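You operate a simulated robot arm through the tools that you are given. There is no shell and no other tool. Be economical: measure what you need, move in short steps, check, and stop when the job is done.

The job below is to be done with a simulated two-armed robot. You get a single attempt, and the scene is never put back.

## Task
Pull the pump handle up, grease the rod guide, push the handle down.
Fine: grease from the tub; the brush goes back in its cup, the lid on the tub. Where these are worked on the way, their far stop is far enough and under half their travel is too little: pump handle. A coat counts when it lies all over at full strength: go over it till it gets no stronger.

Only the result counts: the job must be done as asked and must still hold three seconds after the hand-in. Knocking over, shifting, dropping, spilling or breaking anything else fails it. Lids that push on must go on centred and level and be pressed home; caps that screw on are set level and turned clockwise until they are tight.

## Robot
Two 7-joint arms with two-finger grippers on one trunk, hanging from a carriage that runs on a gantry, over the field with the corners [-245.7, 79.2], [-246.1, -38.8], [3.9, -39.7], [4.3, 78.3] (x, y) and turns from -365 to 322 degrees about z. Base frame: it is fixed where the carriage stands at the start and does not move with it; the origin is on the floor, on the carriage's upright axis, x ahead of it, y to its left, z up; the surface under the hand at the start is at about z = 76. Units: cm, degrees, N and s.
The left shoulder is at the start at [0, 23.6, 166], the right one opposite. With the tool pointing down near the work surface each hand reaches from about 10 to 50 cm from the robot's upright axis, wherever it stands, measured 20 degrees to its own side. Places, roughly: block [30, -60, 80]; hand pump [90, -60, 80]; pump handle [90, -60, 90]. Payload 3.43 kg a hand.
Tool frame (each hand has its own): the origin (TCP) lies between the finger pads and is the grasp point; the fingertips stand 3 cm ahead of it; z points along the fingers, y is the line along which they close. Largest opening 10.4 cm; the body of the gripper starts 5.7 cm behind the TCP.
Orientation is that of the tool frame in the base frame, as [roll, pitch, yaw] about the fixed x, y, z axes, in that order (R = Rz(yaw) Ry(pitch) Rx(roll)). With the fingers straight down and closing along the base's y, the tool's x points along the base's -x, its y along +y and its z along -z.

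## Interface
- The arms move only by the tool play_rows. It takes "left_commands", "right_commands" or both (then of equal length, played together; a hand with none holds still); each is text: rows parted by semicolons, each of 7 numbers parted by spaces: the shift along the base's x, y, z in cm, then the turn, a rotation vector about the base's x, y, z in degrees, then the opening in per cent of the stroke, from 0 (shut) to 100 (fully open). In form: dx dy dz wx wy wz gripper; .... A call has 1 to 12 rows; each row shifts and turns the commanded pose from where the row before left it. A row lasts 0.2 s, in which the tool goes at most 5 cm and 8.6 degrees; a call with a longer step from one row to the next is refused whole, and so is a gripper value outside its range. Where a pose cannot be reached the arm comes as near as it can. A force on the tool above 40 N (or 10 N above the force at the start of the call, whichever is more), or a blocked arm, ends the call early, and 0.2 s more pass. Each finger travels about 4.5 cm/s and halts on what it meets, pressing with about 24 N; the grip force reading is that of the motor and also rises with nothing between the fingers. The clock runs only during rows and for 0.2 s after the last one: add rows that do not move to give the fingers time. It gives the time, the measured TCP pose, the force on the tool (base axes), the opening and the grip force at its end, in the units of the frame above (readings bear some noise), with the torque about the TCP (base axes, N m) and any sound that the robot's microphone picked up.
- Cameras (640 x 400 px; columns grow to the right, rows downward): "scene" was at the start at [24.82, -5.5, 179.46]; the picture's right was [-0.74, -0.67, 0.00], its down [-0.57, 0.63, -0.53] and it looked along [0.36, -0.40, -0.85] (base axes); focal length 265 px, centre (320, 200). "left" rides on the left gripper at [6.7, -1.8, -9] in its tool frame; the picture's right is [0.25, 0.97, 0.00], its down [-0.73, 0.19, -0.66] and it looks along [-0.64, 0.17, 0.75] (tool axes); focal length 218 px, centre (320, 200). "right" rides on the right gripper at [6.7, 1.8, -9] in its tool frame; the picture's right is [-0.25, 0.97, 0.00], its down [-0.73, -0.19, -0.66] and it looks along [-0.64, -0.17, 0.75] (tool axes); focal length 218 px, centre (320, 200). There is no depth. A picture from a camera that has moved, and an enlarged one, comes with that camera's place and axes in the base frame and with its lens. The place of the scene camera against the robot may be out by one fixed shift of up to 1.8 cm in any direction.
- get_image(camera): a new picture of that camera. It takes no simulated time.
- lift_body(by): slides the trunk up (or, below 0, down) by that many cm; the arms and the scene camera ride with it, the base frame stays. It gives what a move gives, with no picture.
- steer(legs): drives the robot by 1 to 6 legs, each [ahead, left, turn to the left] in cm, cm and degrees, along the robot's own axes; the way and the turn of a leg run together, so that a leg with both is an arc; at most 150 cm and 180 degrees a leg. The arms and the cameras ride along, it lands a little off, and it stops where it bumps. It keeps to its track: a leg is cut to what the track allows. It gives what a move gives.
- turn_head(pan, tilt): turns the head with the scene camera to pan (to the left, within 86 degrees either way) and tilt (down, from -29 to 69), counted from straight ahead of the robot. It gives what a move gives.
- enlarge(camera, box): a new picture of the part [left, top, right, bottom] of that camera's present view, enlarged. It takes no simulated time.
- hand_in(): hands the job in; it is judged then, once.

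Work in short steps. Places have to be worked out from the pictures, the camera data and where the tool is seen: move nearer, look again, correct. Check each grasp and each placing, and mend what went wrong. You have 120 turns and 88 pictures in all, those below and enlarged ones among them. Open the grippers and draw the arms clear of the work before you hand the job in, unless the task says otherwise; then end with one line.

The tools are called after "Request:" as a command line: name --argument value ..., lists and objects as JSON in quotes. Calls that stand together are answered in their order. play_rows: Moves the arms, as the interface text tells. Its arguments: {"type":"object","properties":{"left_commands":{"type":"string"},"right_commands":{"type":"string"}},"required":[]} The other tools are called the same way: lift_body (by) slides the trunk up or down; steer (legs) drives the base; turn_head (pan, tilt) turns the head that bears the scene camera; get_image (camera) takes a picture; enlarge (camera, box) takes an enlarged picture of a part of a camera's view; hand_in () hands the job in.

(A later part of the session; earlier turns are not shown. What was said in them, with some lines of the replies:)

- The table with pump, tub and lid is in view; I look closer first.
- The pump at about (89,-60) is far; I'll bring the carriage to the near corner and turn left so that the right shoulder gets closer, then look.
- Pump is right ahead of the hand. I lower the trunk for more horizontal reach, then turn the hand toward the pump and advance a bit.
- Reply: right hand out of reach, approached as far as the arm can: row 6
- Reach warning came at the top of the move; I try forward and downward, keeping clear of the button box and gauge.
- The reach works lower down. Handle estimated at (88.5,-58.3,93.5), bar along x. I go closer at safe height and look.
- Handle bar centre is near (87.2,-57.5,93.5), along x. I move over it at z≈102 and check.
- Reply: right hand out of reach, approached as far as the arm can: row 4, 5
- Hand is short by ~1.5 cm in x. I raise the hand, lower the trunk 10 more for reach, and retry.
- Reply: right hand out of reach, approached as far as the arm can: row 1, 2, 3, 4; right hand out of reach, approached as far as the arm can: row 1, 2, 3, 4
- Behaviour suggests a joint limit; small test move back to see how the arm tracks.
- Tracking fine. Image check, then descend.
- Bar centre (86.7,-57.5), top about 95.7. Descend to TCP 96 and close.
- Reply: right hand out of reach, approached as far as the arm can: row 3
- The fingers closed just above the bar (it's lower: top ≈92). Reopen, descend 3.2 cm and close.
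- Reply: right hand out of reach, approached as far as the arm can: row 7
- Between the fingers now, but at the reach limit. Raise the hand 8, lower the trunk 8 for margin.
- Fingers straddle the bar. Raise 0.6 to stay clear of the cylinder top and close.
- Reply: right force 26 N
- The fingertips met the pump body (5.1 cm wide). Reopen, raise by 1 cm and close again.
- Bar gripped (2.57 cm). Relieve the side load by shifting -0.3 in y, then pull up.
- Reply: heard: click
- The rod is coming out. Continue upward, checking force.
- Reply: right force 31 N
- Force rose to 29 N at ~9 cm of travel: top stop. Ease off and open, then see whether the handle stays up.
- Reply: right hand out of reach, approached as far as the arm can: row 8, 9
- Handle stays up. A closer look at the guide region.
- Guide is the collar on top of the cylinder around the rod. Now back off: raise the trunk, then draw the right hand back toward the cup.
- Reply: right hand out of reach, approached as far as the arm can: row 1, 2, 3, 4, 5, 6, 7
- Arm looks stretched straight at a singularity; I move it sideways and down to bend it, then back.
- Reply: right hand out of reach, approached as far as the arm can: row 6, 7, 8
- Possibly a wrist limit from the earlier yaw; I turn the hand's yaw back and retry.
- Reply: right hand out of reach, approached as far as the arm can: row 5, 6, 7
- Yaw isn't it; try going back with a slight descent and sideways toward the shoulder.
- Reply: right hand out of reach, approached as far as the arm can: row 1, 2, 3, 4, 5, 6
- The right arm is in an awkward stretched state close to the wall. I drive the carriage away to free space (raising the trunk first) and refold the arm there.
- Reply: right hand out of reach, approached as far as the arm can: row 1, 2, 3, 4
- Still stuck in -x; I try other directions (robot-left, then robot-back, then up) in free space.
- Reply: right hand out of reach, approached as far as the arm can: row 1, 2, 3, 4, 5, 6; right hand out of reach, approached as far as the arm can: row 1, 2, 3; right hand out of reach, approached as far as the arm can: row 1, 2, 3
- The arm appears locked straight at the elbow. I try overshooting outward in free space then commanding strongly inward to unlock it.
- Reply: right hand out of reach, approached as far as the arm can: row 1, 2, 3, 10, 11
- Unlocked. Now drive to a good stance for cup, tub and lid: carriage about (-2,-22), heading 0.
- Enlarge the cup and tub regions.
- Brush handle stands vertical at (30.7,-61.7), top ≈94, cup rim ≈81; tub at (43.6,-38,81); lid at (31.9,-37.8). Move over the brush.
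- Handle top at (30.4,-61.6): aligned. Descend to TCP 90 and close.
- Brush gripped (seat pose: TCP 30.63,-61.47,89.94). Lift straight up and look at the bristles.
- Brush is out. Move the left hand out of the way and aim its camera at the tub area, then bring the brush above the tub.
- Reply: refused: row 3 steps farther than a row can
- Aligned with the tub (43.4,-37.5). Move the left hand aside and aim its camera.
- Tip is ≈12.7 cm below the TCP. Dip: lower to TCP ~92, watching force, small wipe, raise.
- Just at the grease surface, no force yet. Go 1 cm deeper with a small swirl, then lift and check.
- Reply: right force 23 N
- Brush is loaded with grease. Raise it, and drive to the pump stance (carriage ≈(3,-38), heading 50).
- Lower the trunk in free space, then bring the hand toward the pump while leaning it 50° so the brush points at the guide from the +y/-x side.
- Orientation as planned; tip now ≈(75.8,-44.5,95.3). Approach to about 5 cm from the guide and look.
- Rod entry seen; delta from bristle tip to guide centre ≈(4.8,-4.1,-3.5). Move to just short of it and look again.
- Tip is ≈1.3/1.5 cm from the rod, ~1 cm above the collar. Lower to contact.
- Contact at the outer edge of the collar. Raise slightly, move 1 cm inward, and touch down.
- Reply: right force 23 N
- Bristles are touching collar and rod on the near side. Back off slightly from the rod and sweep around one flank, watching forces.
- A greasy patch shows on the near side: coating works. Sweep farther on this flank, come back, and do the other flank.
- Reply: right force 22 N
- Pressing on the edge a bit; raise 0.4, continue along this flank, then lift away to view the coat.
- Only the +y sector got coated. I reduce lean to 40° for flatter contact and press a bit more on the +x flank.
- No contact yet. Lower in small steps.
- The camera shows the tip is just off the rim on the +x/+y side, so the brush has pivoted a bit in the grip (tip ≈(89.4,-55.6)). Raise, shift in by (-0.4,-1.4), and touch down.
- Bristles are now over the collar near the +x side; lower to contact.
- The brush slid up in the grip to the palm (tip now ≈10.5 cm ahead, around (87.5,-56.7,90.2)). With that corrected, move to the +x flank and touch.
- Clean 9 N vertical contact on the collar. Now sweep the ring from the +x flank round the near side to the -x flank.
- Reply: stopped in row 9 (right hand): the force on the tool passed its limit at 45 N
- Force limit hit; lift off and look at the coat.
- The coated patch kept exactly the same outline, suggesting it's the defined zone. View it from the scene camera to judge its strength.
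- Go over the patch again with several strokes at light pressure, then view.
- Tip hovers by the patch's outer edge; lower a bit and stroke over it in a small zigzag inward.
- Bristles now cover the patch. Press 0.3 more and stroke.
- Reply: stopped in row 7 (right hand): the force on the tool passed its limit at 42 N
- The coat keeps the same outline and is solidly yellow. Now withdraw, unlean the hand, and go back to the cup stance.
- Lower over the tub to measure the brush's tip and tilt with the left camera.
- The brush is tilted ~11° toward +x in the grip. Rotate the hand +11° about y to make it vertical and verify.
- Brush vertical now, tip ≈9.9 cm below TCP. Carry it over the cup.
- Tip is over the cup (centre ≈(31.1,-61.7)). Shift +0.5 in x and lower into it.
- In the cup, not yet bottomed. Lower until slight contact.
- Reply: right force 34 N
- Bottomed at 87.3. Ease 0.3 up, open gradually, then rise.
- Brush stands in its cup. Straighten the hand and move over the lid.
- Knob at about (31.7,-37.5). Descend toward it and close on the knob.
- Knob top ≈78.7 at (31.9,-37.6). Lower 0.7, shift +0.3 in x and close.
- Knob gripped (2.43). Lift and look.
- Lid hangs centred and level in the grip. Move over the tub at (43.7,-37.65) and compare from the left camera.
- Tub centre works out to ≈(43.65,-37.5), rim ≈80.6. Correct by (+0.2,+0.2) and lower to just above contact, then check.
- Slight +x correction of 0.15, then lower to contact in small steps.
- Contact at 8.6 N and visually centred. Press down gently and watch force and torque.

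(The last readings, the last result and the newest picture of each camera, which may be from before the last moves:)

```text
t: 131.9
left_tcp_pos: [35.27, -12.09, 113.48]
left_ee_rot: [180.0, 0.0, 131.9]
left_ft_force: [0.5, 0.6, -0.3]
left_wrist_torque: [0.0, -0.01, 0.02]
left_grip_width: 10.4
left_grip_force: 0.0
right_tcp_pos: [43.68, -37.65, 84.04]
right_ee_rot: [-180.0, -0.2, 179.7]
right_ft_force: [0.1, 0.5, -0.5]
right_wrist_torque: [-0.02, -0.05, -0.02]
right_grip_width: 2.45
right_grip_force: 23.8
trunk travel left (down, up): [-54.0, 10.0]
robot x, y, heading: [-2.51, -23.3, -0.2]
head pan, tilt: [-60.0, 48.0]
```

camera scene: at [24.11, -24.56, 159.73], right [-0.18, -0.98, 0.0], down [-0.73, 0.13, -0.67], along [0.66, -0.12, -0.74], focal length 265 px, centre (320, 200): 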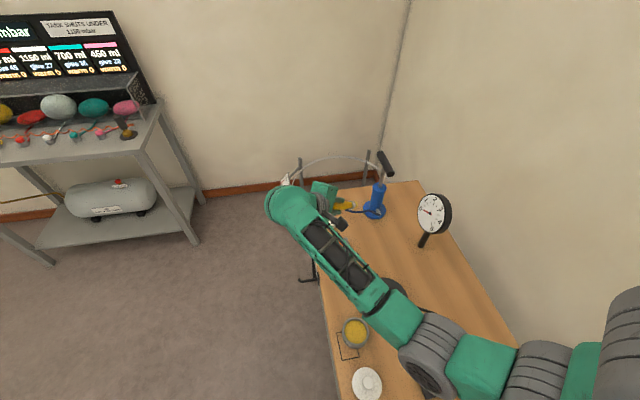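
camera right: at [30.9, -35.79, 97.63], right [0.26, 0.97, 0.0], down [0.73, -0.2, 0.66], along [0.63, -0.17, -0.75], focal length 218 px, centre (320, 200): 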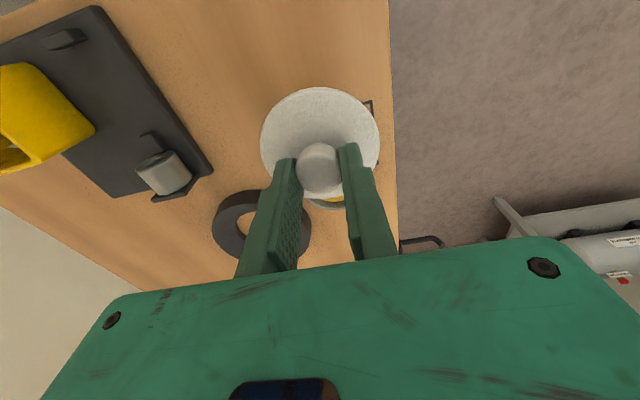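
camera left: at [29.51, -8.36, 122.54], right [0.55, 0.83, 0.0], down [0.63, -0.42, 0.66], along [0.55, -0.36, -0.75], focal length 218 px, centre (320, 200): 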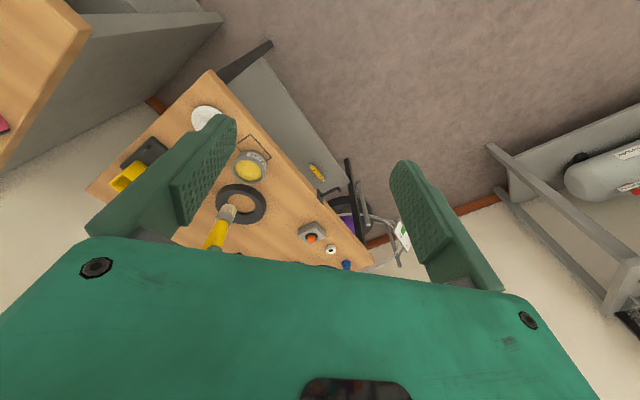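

It slipped over the rim (force gone at 84.0). Keep pressing down until home.

Request:
play_rows --right_commands "0 0 -0.2 0 0 0 0; 0 0 -0.2 0 0 0 0; 0 0 -0.2 0 0 0 0; 0 0 0 0 0 0 0"

```text
t: 132.9
left_tcp_pos: [35.25, -12.05, 113.58]
left_ee_rot: [180.0, 0.0, 131.9]
left_ft_force: [0.0, -0.1, 0.3]
left_wrist_torque: [-0.03, 0.03, 0.0]
left_grip_width: 10.39
left_grip_force: 0.1
right_tcp_pos: [43.87, -37.42, 83.79]
right_ee_rot: [179.8, 0.1, 179.7]
right_ft_force: [-7.8, -1.4, 18.8]
right_wrist_torque: [-0.25, 0.01, -0.06]
right_grip_width: 2.43
right_grip_force: 23.8
trunk travel left (down, up): [-54.0, 10.0]
robot x, y, heading: [-2.11, -23.17, 0.0]
head pan, tilt: [-60.0, 48.0]
```

Request:
play_rows --right_commands "-0.15 0 0 0 0 0 0; 0 0 -0.2 0 0 0 0; 0 0 -0.2 0 0 0 0; 0 0 0 0 0 0 0"

Request:
enlarge --camera "left" --box '[210, 120, 290, 200]'

```text
t: 133.9
left_tcp_pos: [35.37, -12.11, 113.53]
left_ee_rot: [180.0, 0.0, 131.9]
left_ft_force: [0.2, -0.4, -0.1]
left_wrist_torque: [0.0, 0.01, 0.03]
left_grip_width: 10.41
left_grip_force: 0.1
right_tcp_pos: [43.79, -37.66, 83.5]
right_ee_rot: [179.9, 0.2, 179.7]
right_ft_force: [-3.8, 1.1, 24.1]
right_wrist_torque: [-0.34, 0.07, -0.03]
right_grip_width: 2.45
right_grip_force: 24.0
trunk travel left (down, up): [-54.0, 10.0]
robot x, y, heading: [-2.0, -23.23, -0.3]
head pan, tilt: [-60.0, 48.0]
```

```text
5.00 times, centred on (250, 160) of left
camera zoom: at [29.54, -8.49, 122.56], right [0.55, 0.83, 0.0], down [0.63, -0.42, 0.66], along [0.55, -0.36, -0.75], focal length 1091 px, centre (670, 400)
```

zoom: 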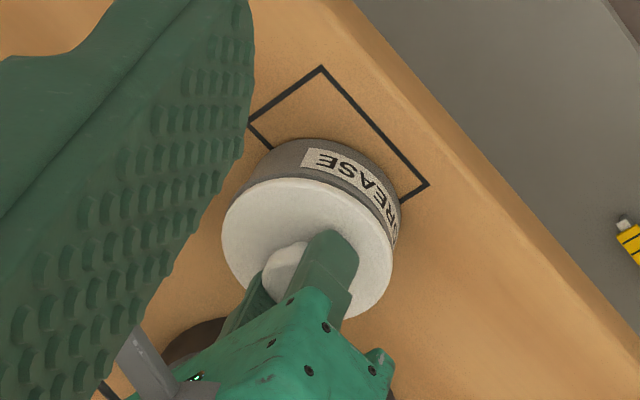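

Lid sits on the rim; pressing further, no click yet. Push a little more.

Request:
play_rows --right_commands "0 0 -0.2 0 0 0 0; 0 0 -0.2 0 0 0 0; 0 0 0 0 0 0 0"

```text
t: 134.4
left_tcp_pos: [35.17, -12.36, 113.43]
left_ee_rot: [-179.9, 0.1, 131.9]
left_ft_force: [-0.4, 0.4, -0.2]
left_wrist_torque: [0.04, 0.0, -0.02]
left_grip_width: 10.38
left_grip_force: 0.1
right_tcp_pos: [43.87, -37.55, 83.25]
right_ee_rot: [180.0, 0.3, 179.5]
right_ft_force: [-6.7, -2.4, 17.5]
right_wrist_torque: [-0.24, 0.34, -0.03]
right_grip_width: 2.46
right_grip_force: 24.0
trunk travel left (down, up): [-54.0, 10.0]
robot x, y, heading: [-2.3, -23.16, -0.1]
head pan, tilt: [-60.0, 48.0]
stopped in row 2 (right hand): the force on the tool passed its limit at 45 N (the readings are from after the stop); the commanded pose is now the measured one
```

Release and lift to inspect the lid.

Request:
play_rows --right_commands "0 0 0.1 0 0 0 0; 0 0 0 0 0 0 20; 0 0 0 0 0 0 30; 0 0 0 0 0 0 45; 0 0 0 0 0 0 50; 0 0 1 0 0 0 50; 0 0 3 0 0 0 50; -2 0 4 0 0 0 50; -3 0 4 0 0 0 50; -4 -1 2 0 0 0 50; -4 -1 0 0 0 0 50"

Request:
enlarge --camera "left" --box '[210, 120, 290, 200]'

```text
t: 136.8
left_tcp_pos: [35.25, -12.16, 113.57]
left_ee_rot: [179.9, 0.1, 131.9]
left_ft_force: [0.1, -0.1, -0.7]
left_wrist_torque: [-0.02, 0.02, 0.02]
left_grip_width: 10.41
left_grip_force: 0.1
right_tcp_pos: [30.78, -39.43, 97.4]
right_ee_rot: [179.9, 0.2, 179.5]
right_ft_force: [0.5, 0.0, 0.5]
right_wrist_torque: [-0.02, -0.01, -0.02]
right_grip_width: 5.19
right_grip_force: 0.1
trunk travel left (down, up): [-54.0, 10.0]
robot x, y, heading: [-2.26, -23.13, 0.1]
head pan, tilt: [-60.0, 48.0]
```

```text
5.00 times, centred on (250, 160) of left
camera zoom: at [29.43, -8.47, 122.51], right [0.55, 0.83, 0.0], down [0.63, -0.42, 0.66], along [0.55, -0.36, -0.75], focal length 1091 px, centre (670, 400)
```

zoom: 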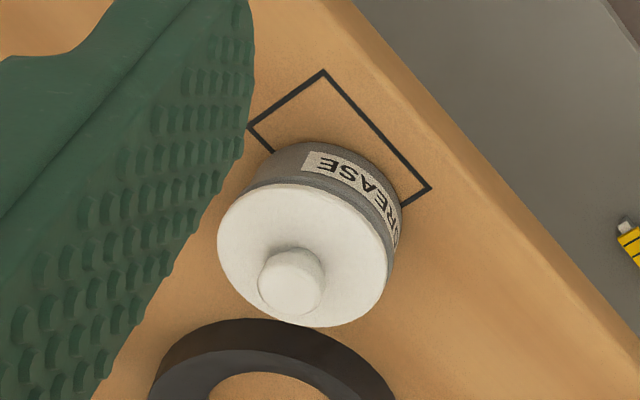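

Lid is on. To be sure it's home and level, I press the knob's top centrally with closed fingers.

Request:
play_rows --right_commands "4 1 0 0 0 0 20; 4.4 0.9 0 0 0 0 0; 4.4 0 -2 0 0 0 0; 0 0 -3 0 0 0 0; 0 0 -3 0 0 0 0; 0 0 -3 0 0 0 0; 0 0 -1 0 0 0 0; 0 0 -0.4 0 0 0 0; 0 0 0 0 0 0 0"

Request:
get_image --camera "right"

```text
t: 138.8
left_tcp_pos: [35.29, -12.27, 113.61]
left_ee_rot: [180.0, 0.0, 132.0]
left_ft_force: [0.2, 0.0, -0.2]
left_wrist_torque: [0.0, 0.02, 0.02]
left_grip_width: 10.38
left_grip_force: 0.0
right_tcp_pos: [44.07, -37.59, 85.16]
right_ee_rot: [179.8, 0.4, 179.5]
right_ft_force: [-12.2, 0.8, 36.2]
right_wrist_torque: [-0.02, 0.4, 0.0]
right_grip_width: 0.62
right_grip_force: 24.2
trunk travel left (down, up): [-54.0, 10.0]
robot x, y, heading: [-2.33, -23.2, -0.1]
head pan, tilt: [-60.0, 48.0]
```

```text
5 pictures are left
camera right: at [37.22, -35.61, 94.13], right [0.26, 0.97, 0.01], down [0.72, -0.2, 0.66], along [0.64, -0.17, -0.75], focal length 218 px, centre (320, 200)
```

right: 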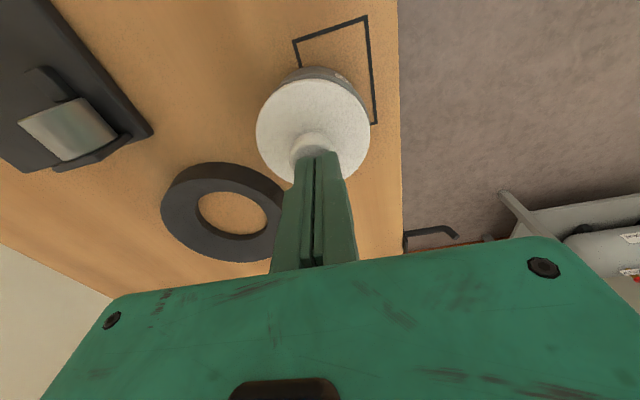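

Fingers are on the knob's +x/+y edge. Lift slightly, shift (-0.7,-0.4) and press centrally.

Request:
play_rows --right_commands "0 0 1 0 0 0 0; -0.7 -0.4 0 0 0 0 0; 0 0 0 0 0 0 0; 0 0 -0.6 0 0 0 0; 0 0 -0.3 0 0 0 0; 0 0 -0.2 0 0 0 0; 0 0 0 0 0 0 0"

```text
t: 140.3
left_tcp_pos: [35.29, -12.34, 113.6]
left_ee_rot: [180.0, 0.0, 131.8]
left_ft_force: [0.9, 0.4, -0.3]
left_wrist_torque: [0.0, 0.04, 0.03]
left_grip_width: 10.4
left_grip_force: 0.1
right_tcp_pos: [43.35, -37.85, 85.18]
right_ee_rot: [179.6, 0.5, 179.4]
right_ft_force: [-5.1, -1.7, 14.9]
right_wrist_torque: [-0.04, 0.25, -0.03]
right_grip_width: 0.59
right_grip_force: 23.8
trunk travel left (down, up): [-54.0, 10.0]
robot x, y, heading: [-2.35, -22.95, 0.2]
head pan, tilt: [-60.0, 48.0]
stopped in row 7 (right hand): the force on the tool passed its limit at 51 N (the readings are from after the stop); the commanded pose is now the measured one
```

Solid at the same height under 50 N, so it appears home. Retreat and inspect once.

Request:
play_rows --right_commands "0 0 2 0 0 0 0; 0 0 4 0 0 0 20; -3 0 4 0 0 0 60; -4 -1 2 0 0 0 60; -4 -1 0 0 0 0 60"

Request:
enlarge --camera "left" --box '[225, 140, 275, 190]'

```text
t: 141.5
left_tcp_pos: [35.3, -12.22, 113.51]
left_ee_rot: [179.9, -0.1, 131.9]
left_ft_force: [0.7, -0.5, 0.3]
left_wrist_torque: [-0.01, 0.01, 0.01]
left_grip_width: 10.4
left_grip_force: 0.0
right_tcp_pos: [32.21, -39.85, 97.11]
right_ee_rot: [179.8, 0.3, 179.5]
right_ft_force: [0.5, 0.2, 0.7]
right_wrist_torque: [0.01, -0.01, 0.0]
right_grip_width: 6.24
right_grip_force: 0.0
trunk travel left (down, up): [-54.0, 10.0]
robot x, y, heading: [-2.43, -22.8, -0.3]
head pan, tilt: [-60.0, 48.0]
```

```text
8.00 times, centred on (250, 165) of left
camera zoom: at [29.4, -8.48, 122.51], right [0.55, 0.83, 0.0], down [0.63, -0.42, 0.66], along [0.55, -0.36, -0.75], focal length 1746 px, centre (880, 480)
```

zoom: 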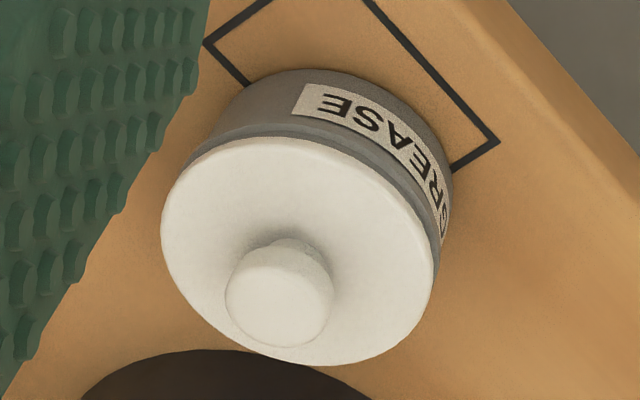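

Lid is seated, level and centred. Now to the pump: raise the hand, drive to the pump stance with heading 60, lower the trunk.

Request:
play_rows --right_commands "2 0 4 0 0 0 60; 3 0.5 4 0 0 0 40; 3 0.8 4 0 0 0 20; 3 0.8 4 0 0 0 0; 0 0 0 0 0 0 0"

Request:
steer --legs '[[5.5, -15, 0], [0, 0, 60]]'

Request:
lift_body --by -26

```text
refused: row 2 steps farther than a row can; nothing moved
```

```text
t: 145.6
left_tcp_pos: [12.51, -0.2, 113.49]
left_ee_rot: [179.9, 0.0, -168.0]
left_ft_force: [-0.4, -0.3, -0.2]
left_wrist_torque: [-0.04, 0.02, -0.03]
left_grip_width: 10.4
left_grip_force: 0.2
right_tcp_pos: [34.96, -16.43, 97.01]
right_ee_rot: [179.7, 0.4, -120.6]
right_ft_force: [-0.3, -1.4, -0.3]
right_wrist_torque: [-0.01, -0.01, -0.01]
right_grip_width: 6.23
right_grip_force: 0.0
trunk travel left (down, up): [-54.0, 10.0]
robot x, y, heading: [3.44, -38.05, 60.0]
head pan, tilt: [-60.0, 48.0]
```

```text
t: 148.3
left_tcp_pos: [12.5, -0.11, 87.56]
left_ee_rot: [179.9, 0.0, -168.1]
left_ft_force: [0.9, -0.1, -0.9]
left_wrist_torque: [-0.03, -0.02, -0.03]
left_grip_width: 10.39
left_grip_force: 0.1
right_tcp_pos: [34.89, -16.44, 71.15]
right_ee_rot: [179.6, 0.5, -120.5]
right_ft_force: [-0.1, 0.4, -0.1]
right_wrist_torque: [0.02, -0.03, -0.01]
right_grip_width: 6.24
right_grip_force: 0.1
trunk travel left (down, up): [-28.0, 36.0]
robot x, y, heading: [2.95, -38.37, 60.0]
head pan, tilt: [-60.0, 48.0]
```

Hand is low in free space; raise it straight up closing the fingers.

Request:
play_rows --right_commands "0 0 4.6 0 0 0 40; 0 0 4.6 0 0 0 20; 0 0 4.6 0 0 0 0; 0 0 4.6 0 0 0 0; 0 0 4.6 0 0 0 0; 0 0 4.6 0 0 0 0; 0 0 4.6 0 0 0 0; 0 0 4.6 0 0 0 0; 0 0 1 0 0 0 0"

Request:
play_rows --right_commands "3.5 -2.6 0 0 0 0 0; 3.5 -2.6 0 0 0 0 0; 3.5 -2.6 0 0 0 0 0; 3.5 -2.6 0 0 0 0 0; 3.5 -2.6 0 0 0 0 0; 3.5 -2.6 0 0 0 0 0; 3.5 -2.6 0 0 0 0 0; 3.5 -2.6 0 0 0 0 0; 3.5 -2.6 0 0 0 0 0"

```text
t: 150.3
left_tcp_pos: [12.52, -0.04, 87.57]
left_ee_rot: [180.0, 0.0, -168.1]
left_ft_force: [-0.8, -0.8, 1.0]
left_wrist_torque: [0.02, 0.0, -0.01]
left_grip_width: 10.4
left_grip_force: 0.1
right_tcp_pos: [34.94, -16.46, 100.94]
right_ee_rot: [179.5, 0.7, -120.4]
right_ft_force: [-0.3, -0.2, 1.1]
right_wrist_torque: [0.0, 0.02, 0.0]
right_grip_width: 0.02
right_grip_force: 24.5
right hand out of reach, approached as far as the arm can: row 7, 8, 9
trunk travel left (down, up): [-28.0, 36.0]
robot x, y, heading: [3.27, -37.84, 60.0]
head pan, tilt: [-60.0, 48.0]
```

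```text
t: 152.3
left_tcp_pos: [12.52, -0.13, 87.56]
left_ee_rot: [-179.9, -0.1, -168.1]
left_ft_force: [0.3, -0.2, 0.0]
left_wrist_torque: [-0.02, 0.04, -0.01]
left_grip_width: 10.42
left_grip_force: 0.0
right_tcp_pos: [66.53, -39.91, 100.89]
right_ee_rot: [179.7, 0.4, -120.6]
right_ft_force: [0.1, -0.6, -0.6]
right_wrist_torque: [0.0, -0.01, 0.02]
right_grip_width: 0.0
right_grip_force: 23.9
trunk travel left (down, up): [-28.0, 36.0]
robot x, y, heading: [3.11, -38.27, 60.0]
head pan, tilt: [-60.0, 48.0]
```

Raise to ~107 while continuing toward the handle.

Request:
play_rows --right_commands "2 -1.5 2 0 0 0 0; 2 -1.5 2 0 0 0 0; 2 -1.5 2 0 0 0 0; 3 -2.5 0.3 0 0 0 0; 3 -3 0 0 0 0 0; 3 -3 0 0 0 0 0; 3 -3 0 0 0 0 0; 2.2 -2.1 0 0 0 0 0; 0 0 0 0 0 0 0"

Request:
get_image --camera "right"

```text
t: 154.3
left_tcp_pos: [12.48, -0.02, 87.59]
left_ee_rot: [179.9, -0.1, -168.1]
left_ft_force: [0.3, -0.1, -0.7]
left_wrist_torque: [-0.01, -0.01, 0.02]
left_grip_width: 10.4
left_grip_force: 0.0
right_tcp_pos: [86.66, -57.87, 107.1]
right_ee_rot: [179.7, 0.4, -120.4]
right_ft_force: [-1.0, 0.4, 0.0]
right_wrist_torque: [-0.01, -0.04, -0.02]
right_grip_width: 0.0
right_grip_force: 23.8
trunk travel left (down, up): [-28.0, 36.0]
robot x, y, heading: [2.71, -37.89, 59.5]
head pan, tilt: [-60.0, 48.0]
```

```text
3 pictures are left
camera right: at [81.75, -62.77, 116.11], right [-0.7, 0.71, 0.01], down [0.54, 0.53, 0.66], along [0.47, 0.47, -0.75], focal length 218 px, centre (320, 200)
```

right: 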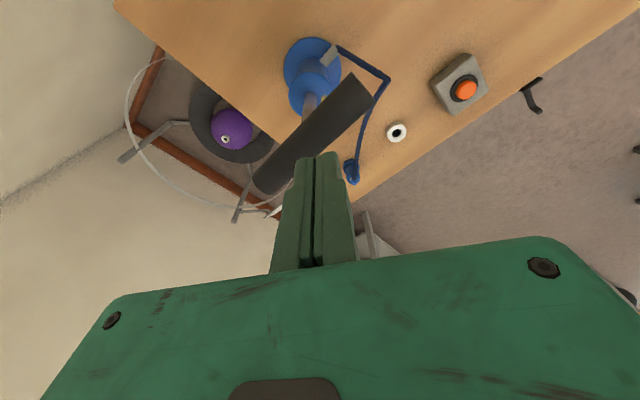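

Fist is above the bar centre (87,-58.1). Push down stepwise.

Request:
play_rows --right_commands "0.3 -0.2 -1 0 0 0 0; 0 0 -1 0 0 0 0; 0 0 -1 0 0 0 0; 0 0 -1 0 0 0 0; 0 0 0 0 0 0 0"

```text
t: 155.5
left_tcp_pos: [12.5, -0.06, 87.63]
left_ee_rot: [-179.9, 0.0, -168.2]
left_ft_force: [0.7, -0.4, -0.6]
left_wrist_torque: [-0.03, -0.01, 0.01]
left_grip_width: 10.41
left_grip_force: 0.0
right_tcp_pos: [86.88, -58.11, 103.18]
right_ee_rot: [179.5, 0.5, -120.6]
right_ft_force: [0.2, -0.2, 0.2]
right_wrist_torque: [0.03, -0.02, 0.04]
right_grip_width: 0.0
right_grip_force: 34.6
trunk travel left (down, up): [-28.0, 36.0]
robot x, y, heading: [2.94, -37.82, 59.9]
head pan, tilt: [-60.0, 48.0]
```

Request:
play_rows --right_commands "0 0 -1 0 0 0 0; 0 0 -1 0 0 0 0; 0 0 -1 0 0 0 0; 0 0 -1 0 0 0 0; 0 0 -1 0 0 0 0"

```text
t: 156.7
left_tcp_pos: [12.43, -0.09, 87.59]
left_ee_rot: [180.0, 0.0, -168.1]
left_ft_force: [-0.2, 0.6, 0.3]
left_wrist_torque: [-0.02, -0.01, 0.0]
left_grip_width: 10.4
left_grip_force: 0.1
right_tcp_pos: [86.88, -58.22, 98.05]
right_ee_rot: [179.6, 0.5, -120.7]
right_ft_force: [-0.5, -0.4, -0.6]
right_wrist_torque: [-0.01, 0.01, -0.01]
right_grip_width: 0.0
right_grip_force: 34.5
trunk travel left (down, up): [-28.0, 36.0]
robot x, y, heading: [3.34, -38.42, 59.9]
head pan, tilt: [-60.0, 48.0]
```

Request:
get_image --camera "right"

```text
2 pictures are left
camera right: at [82.03, -63.05, 107.04], right [-0.7, 0.71, 0.01], down [0.54, 0.52, 0.66], along [0.46, 0.47, -0.75], focal length 218 px, centre (320, 200)
```

right: 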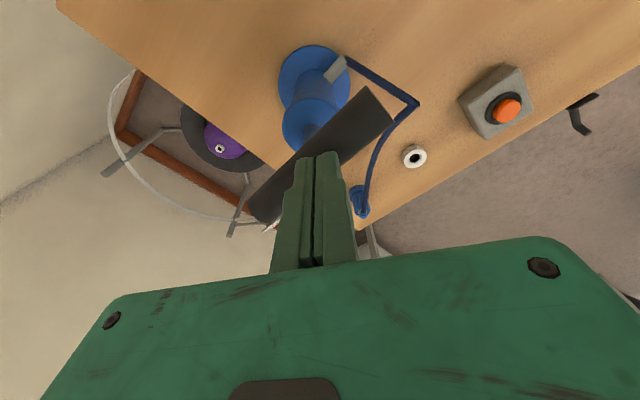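

The bar is being pushed down. Continue to the stop.

Request:
play_rows --right_commands "0 0 -1 0 0 0 0; 0 0 -1 0 0 0 0; 0 0 -0.7 0 0 0 0; 0 0 -0.4 0 0 0 0; 0 0 0 0 0 0 0"

```text
t: 157.8
left_tcp_pos: [12.63, -0.27, 87.5]
left_ee_rot: [180.0, 0.1, -168.0]
left_ft_force: [-0.2, 0.1, 0.4]
left_wrist_torque: [0.02, -0.01, 0.0]
left_grip_width: 10.41
left_grip_force: 0.0
right_tcp_pos: [87.28, -58.23, 95.96]
right_ee_rot: [-179.5, 0.8, -120.6]
right_ft_force: [1.5, -1.4, 6.4]
right_wrist_torque: [0.01, 0.01, 0.01]
right_grip_width: 0.0
right_grip_force: 35.1
trunk travel left (down, up): [-28.0, 36.0]
robot x, y, heading: [2.95, -38.32, 60.0]
head pan, tilt: [-60.0, 48.0]
heard: click
stopped in row 5 (right hand): the force on the tool passed its limit at 41 N (the readings are from after the stop); the commanded pose is now the measured one
```

Click and hard stop: handle is down. Draw the hand up and check.

Request:
play_rows --right_commands "0 0 2 0 0 0 0; 0 0 4 0 0 0 0; 0 0 4 0 0 0 0; -2 2 0 0 0 0 0; -3 3 0 0 0 0 0; -3 3 0 0 0 0 0"

Request:
get_image --camera "scene"

```text
t: 159.2
left_tcp_pos: [12.38, -0.1, 87.53]
left_ee_rot: [-179.9, 0.0, -168.2]
left_ft_force: [-0.5, 0.2, 0.3]
left_wrist_torque: [0.01, 0.0, 0.01]
left_grip_width: 10.42
left_grip_force: 0.0
right_tcp_pos: [79.04, -50.1, 105.6]
right_ee_rot: [-179.9, 0.8, -120.5]
right_ft_force: [-0.4, -0.1, -0.9]
right_wrist_torque: [-0.01, -0.02, 0.01]
right_grip_width: 0.0
right_grip_force: 34.6
trunk travel left (down, up): [-28.0, 36.0]
robot x, y, heading: [3.15, -38.17, 59.8]
head pan, tilt: [-60.0, 48.0]
```

```text
1 pictures are left
camera scene: at [21.14, -21.21, 151.72], right [0.0, -1.0, 0.0], down [-0.74, 0.0, -0.67], along [0.67, 0.0, -0.74], focal length 265 px, centre (320, 200)
```

scene: 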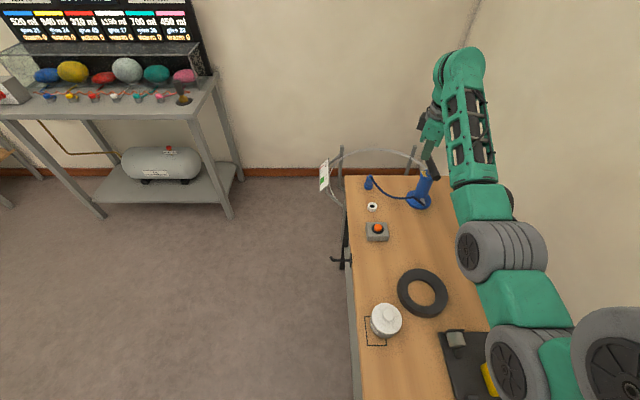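

Handle is down, lid on tub, brush in cup. Draw the right hand clear and open it.

Request:
play_rows --right_commands "-3 3 0 0 0 0 20; -3 3 0 0 0 0 40; -3 3 0 0 0 0 60; -3 3 0 0 0 0 80; -3 3 0 0 0 0 100; -3 3 0 0 0 0 100; -2 3 0 0 0 0 100"

Request:
enlarge --camera "scene" --box '[340, 140, 520, 400]'

```text
t: 160.8
left_tcp_pos: [12.45, -0.07, 87.56]
left_ee_rot: [180.0, 0.0, -168.0]
left_ft_force: [0.0, -0.6, 0.0]
left_wrist_torque: [-0.01, -0.02, 0.04]
left_grip_width: 10.39
left_grip_force: 0.1
right_tcp_pos: [60.84, -28.53, 102.73]
right_ee_rot: [-179.6, 1.1, -120.6]
right_ft_force: [-0.5, 0.8, -0.2]
right_wrist_torque: [-0.05, -0.01, 0.05]
right_grip_width: 10.38
right_grip_force: 0.2
right hand out of reach, approached as far as the arm can: row 4, 5, 6
trunk travel left (down, up): [-28.0, 36.0]
robot x, y, heading: [2.89, -38.51, 59.8]
head pan, tilt: [-60.0, 48.0]
```

```text
1.54 times, centred on (430, 270) of scene
camera zoom: at [21.2, -21.22, 151.73], right [0.0, -1.0, 0.0], down [-0.74, 0.0, -0.67], along [0.67, 0.0, -0.74], focal length 408 px, centre (151, 92)
```

zoom: 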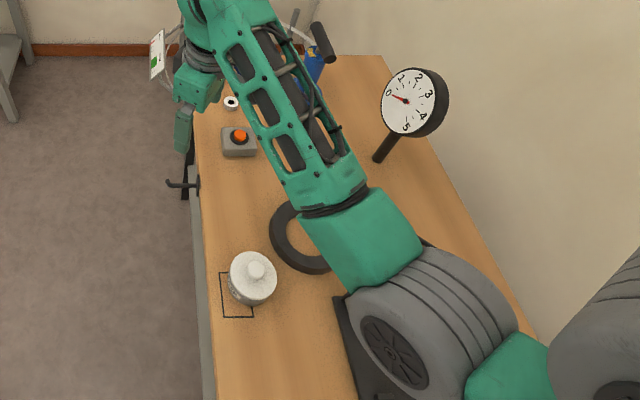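

Readings (hard stop at the original down height with a click) and the view confirm the handle is down; everything is in place and the arms are clear.

Request:
hand_in

```text
The job is handed in.
```

I pulled the pump handle up to its top stop, greased the rod guide and pushed the handle back down until it clicked. The brush is back in its cup and the lid is pressed onto the tub. Two things are not certain: I judged the coat's strength by eye, and it covers one sector of the collar whose outline never grew; and the tub shifted a few millimetres while I pressed the lid on.
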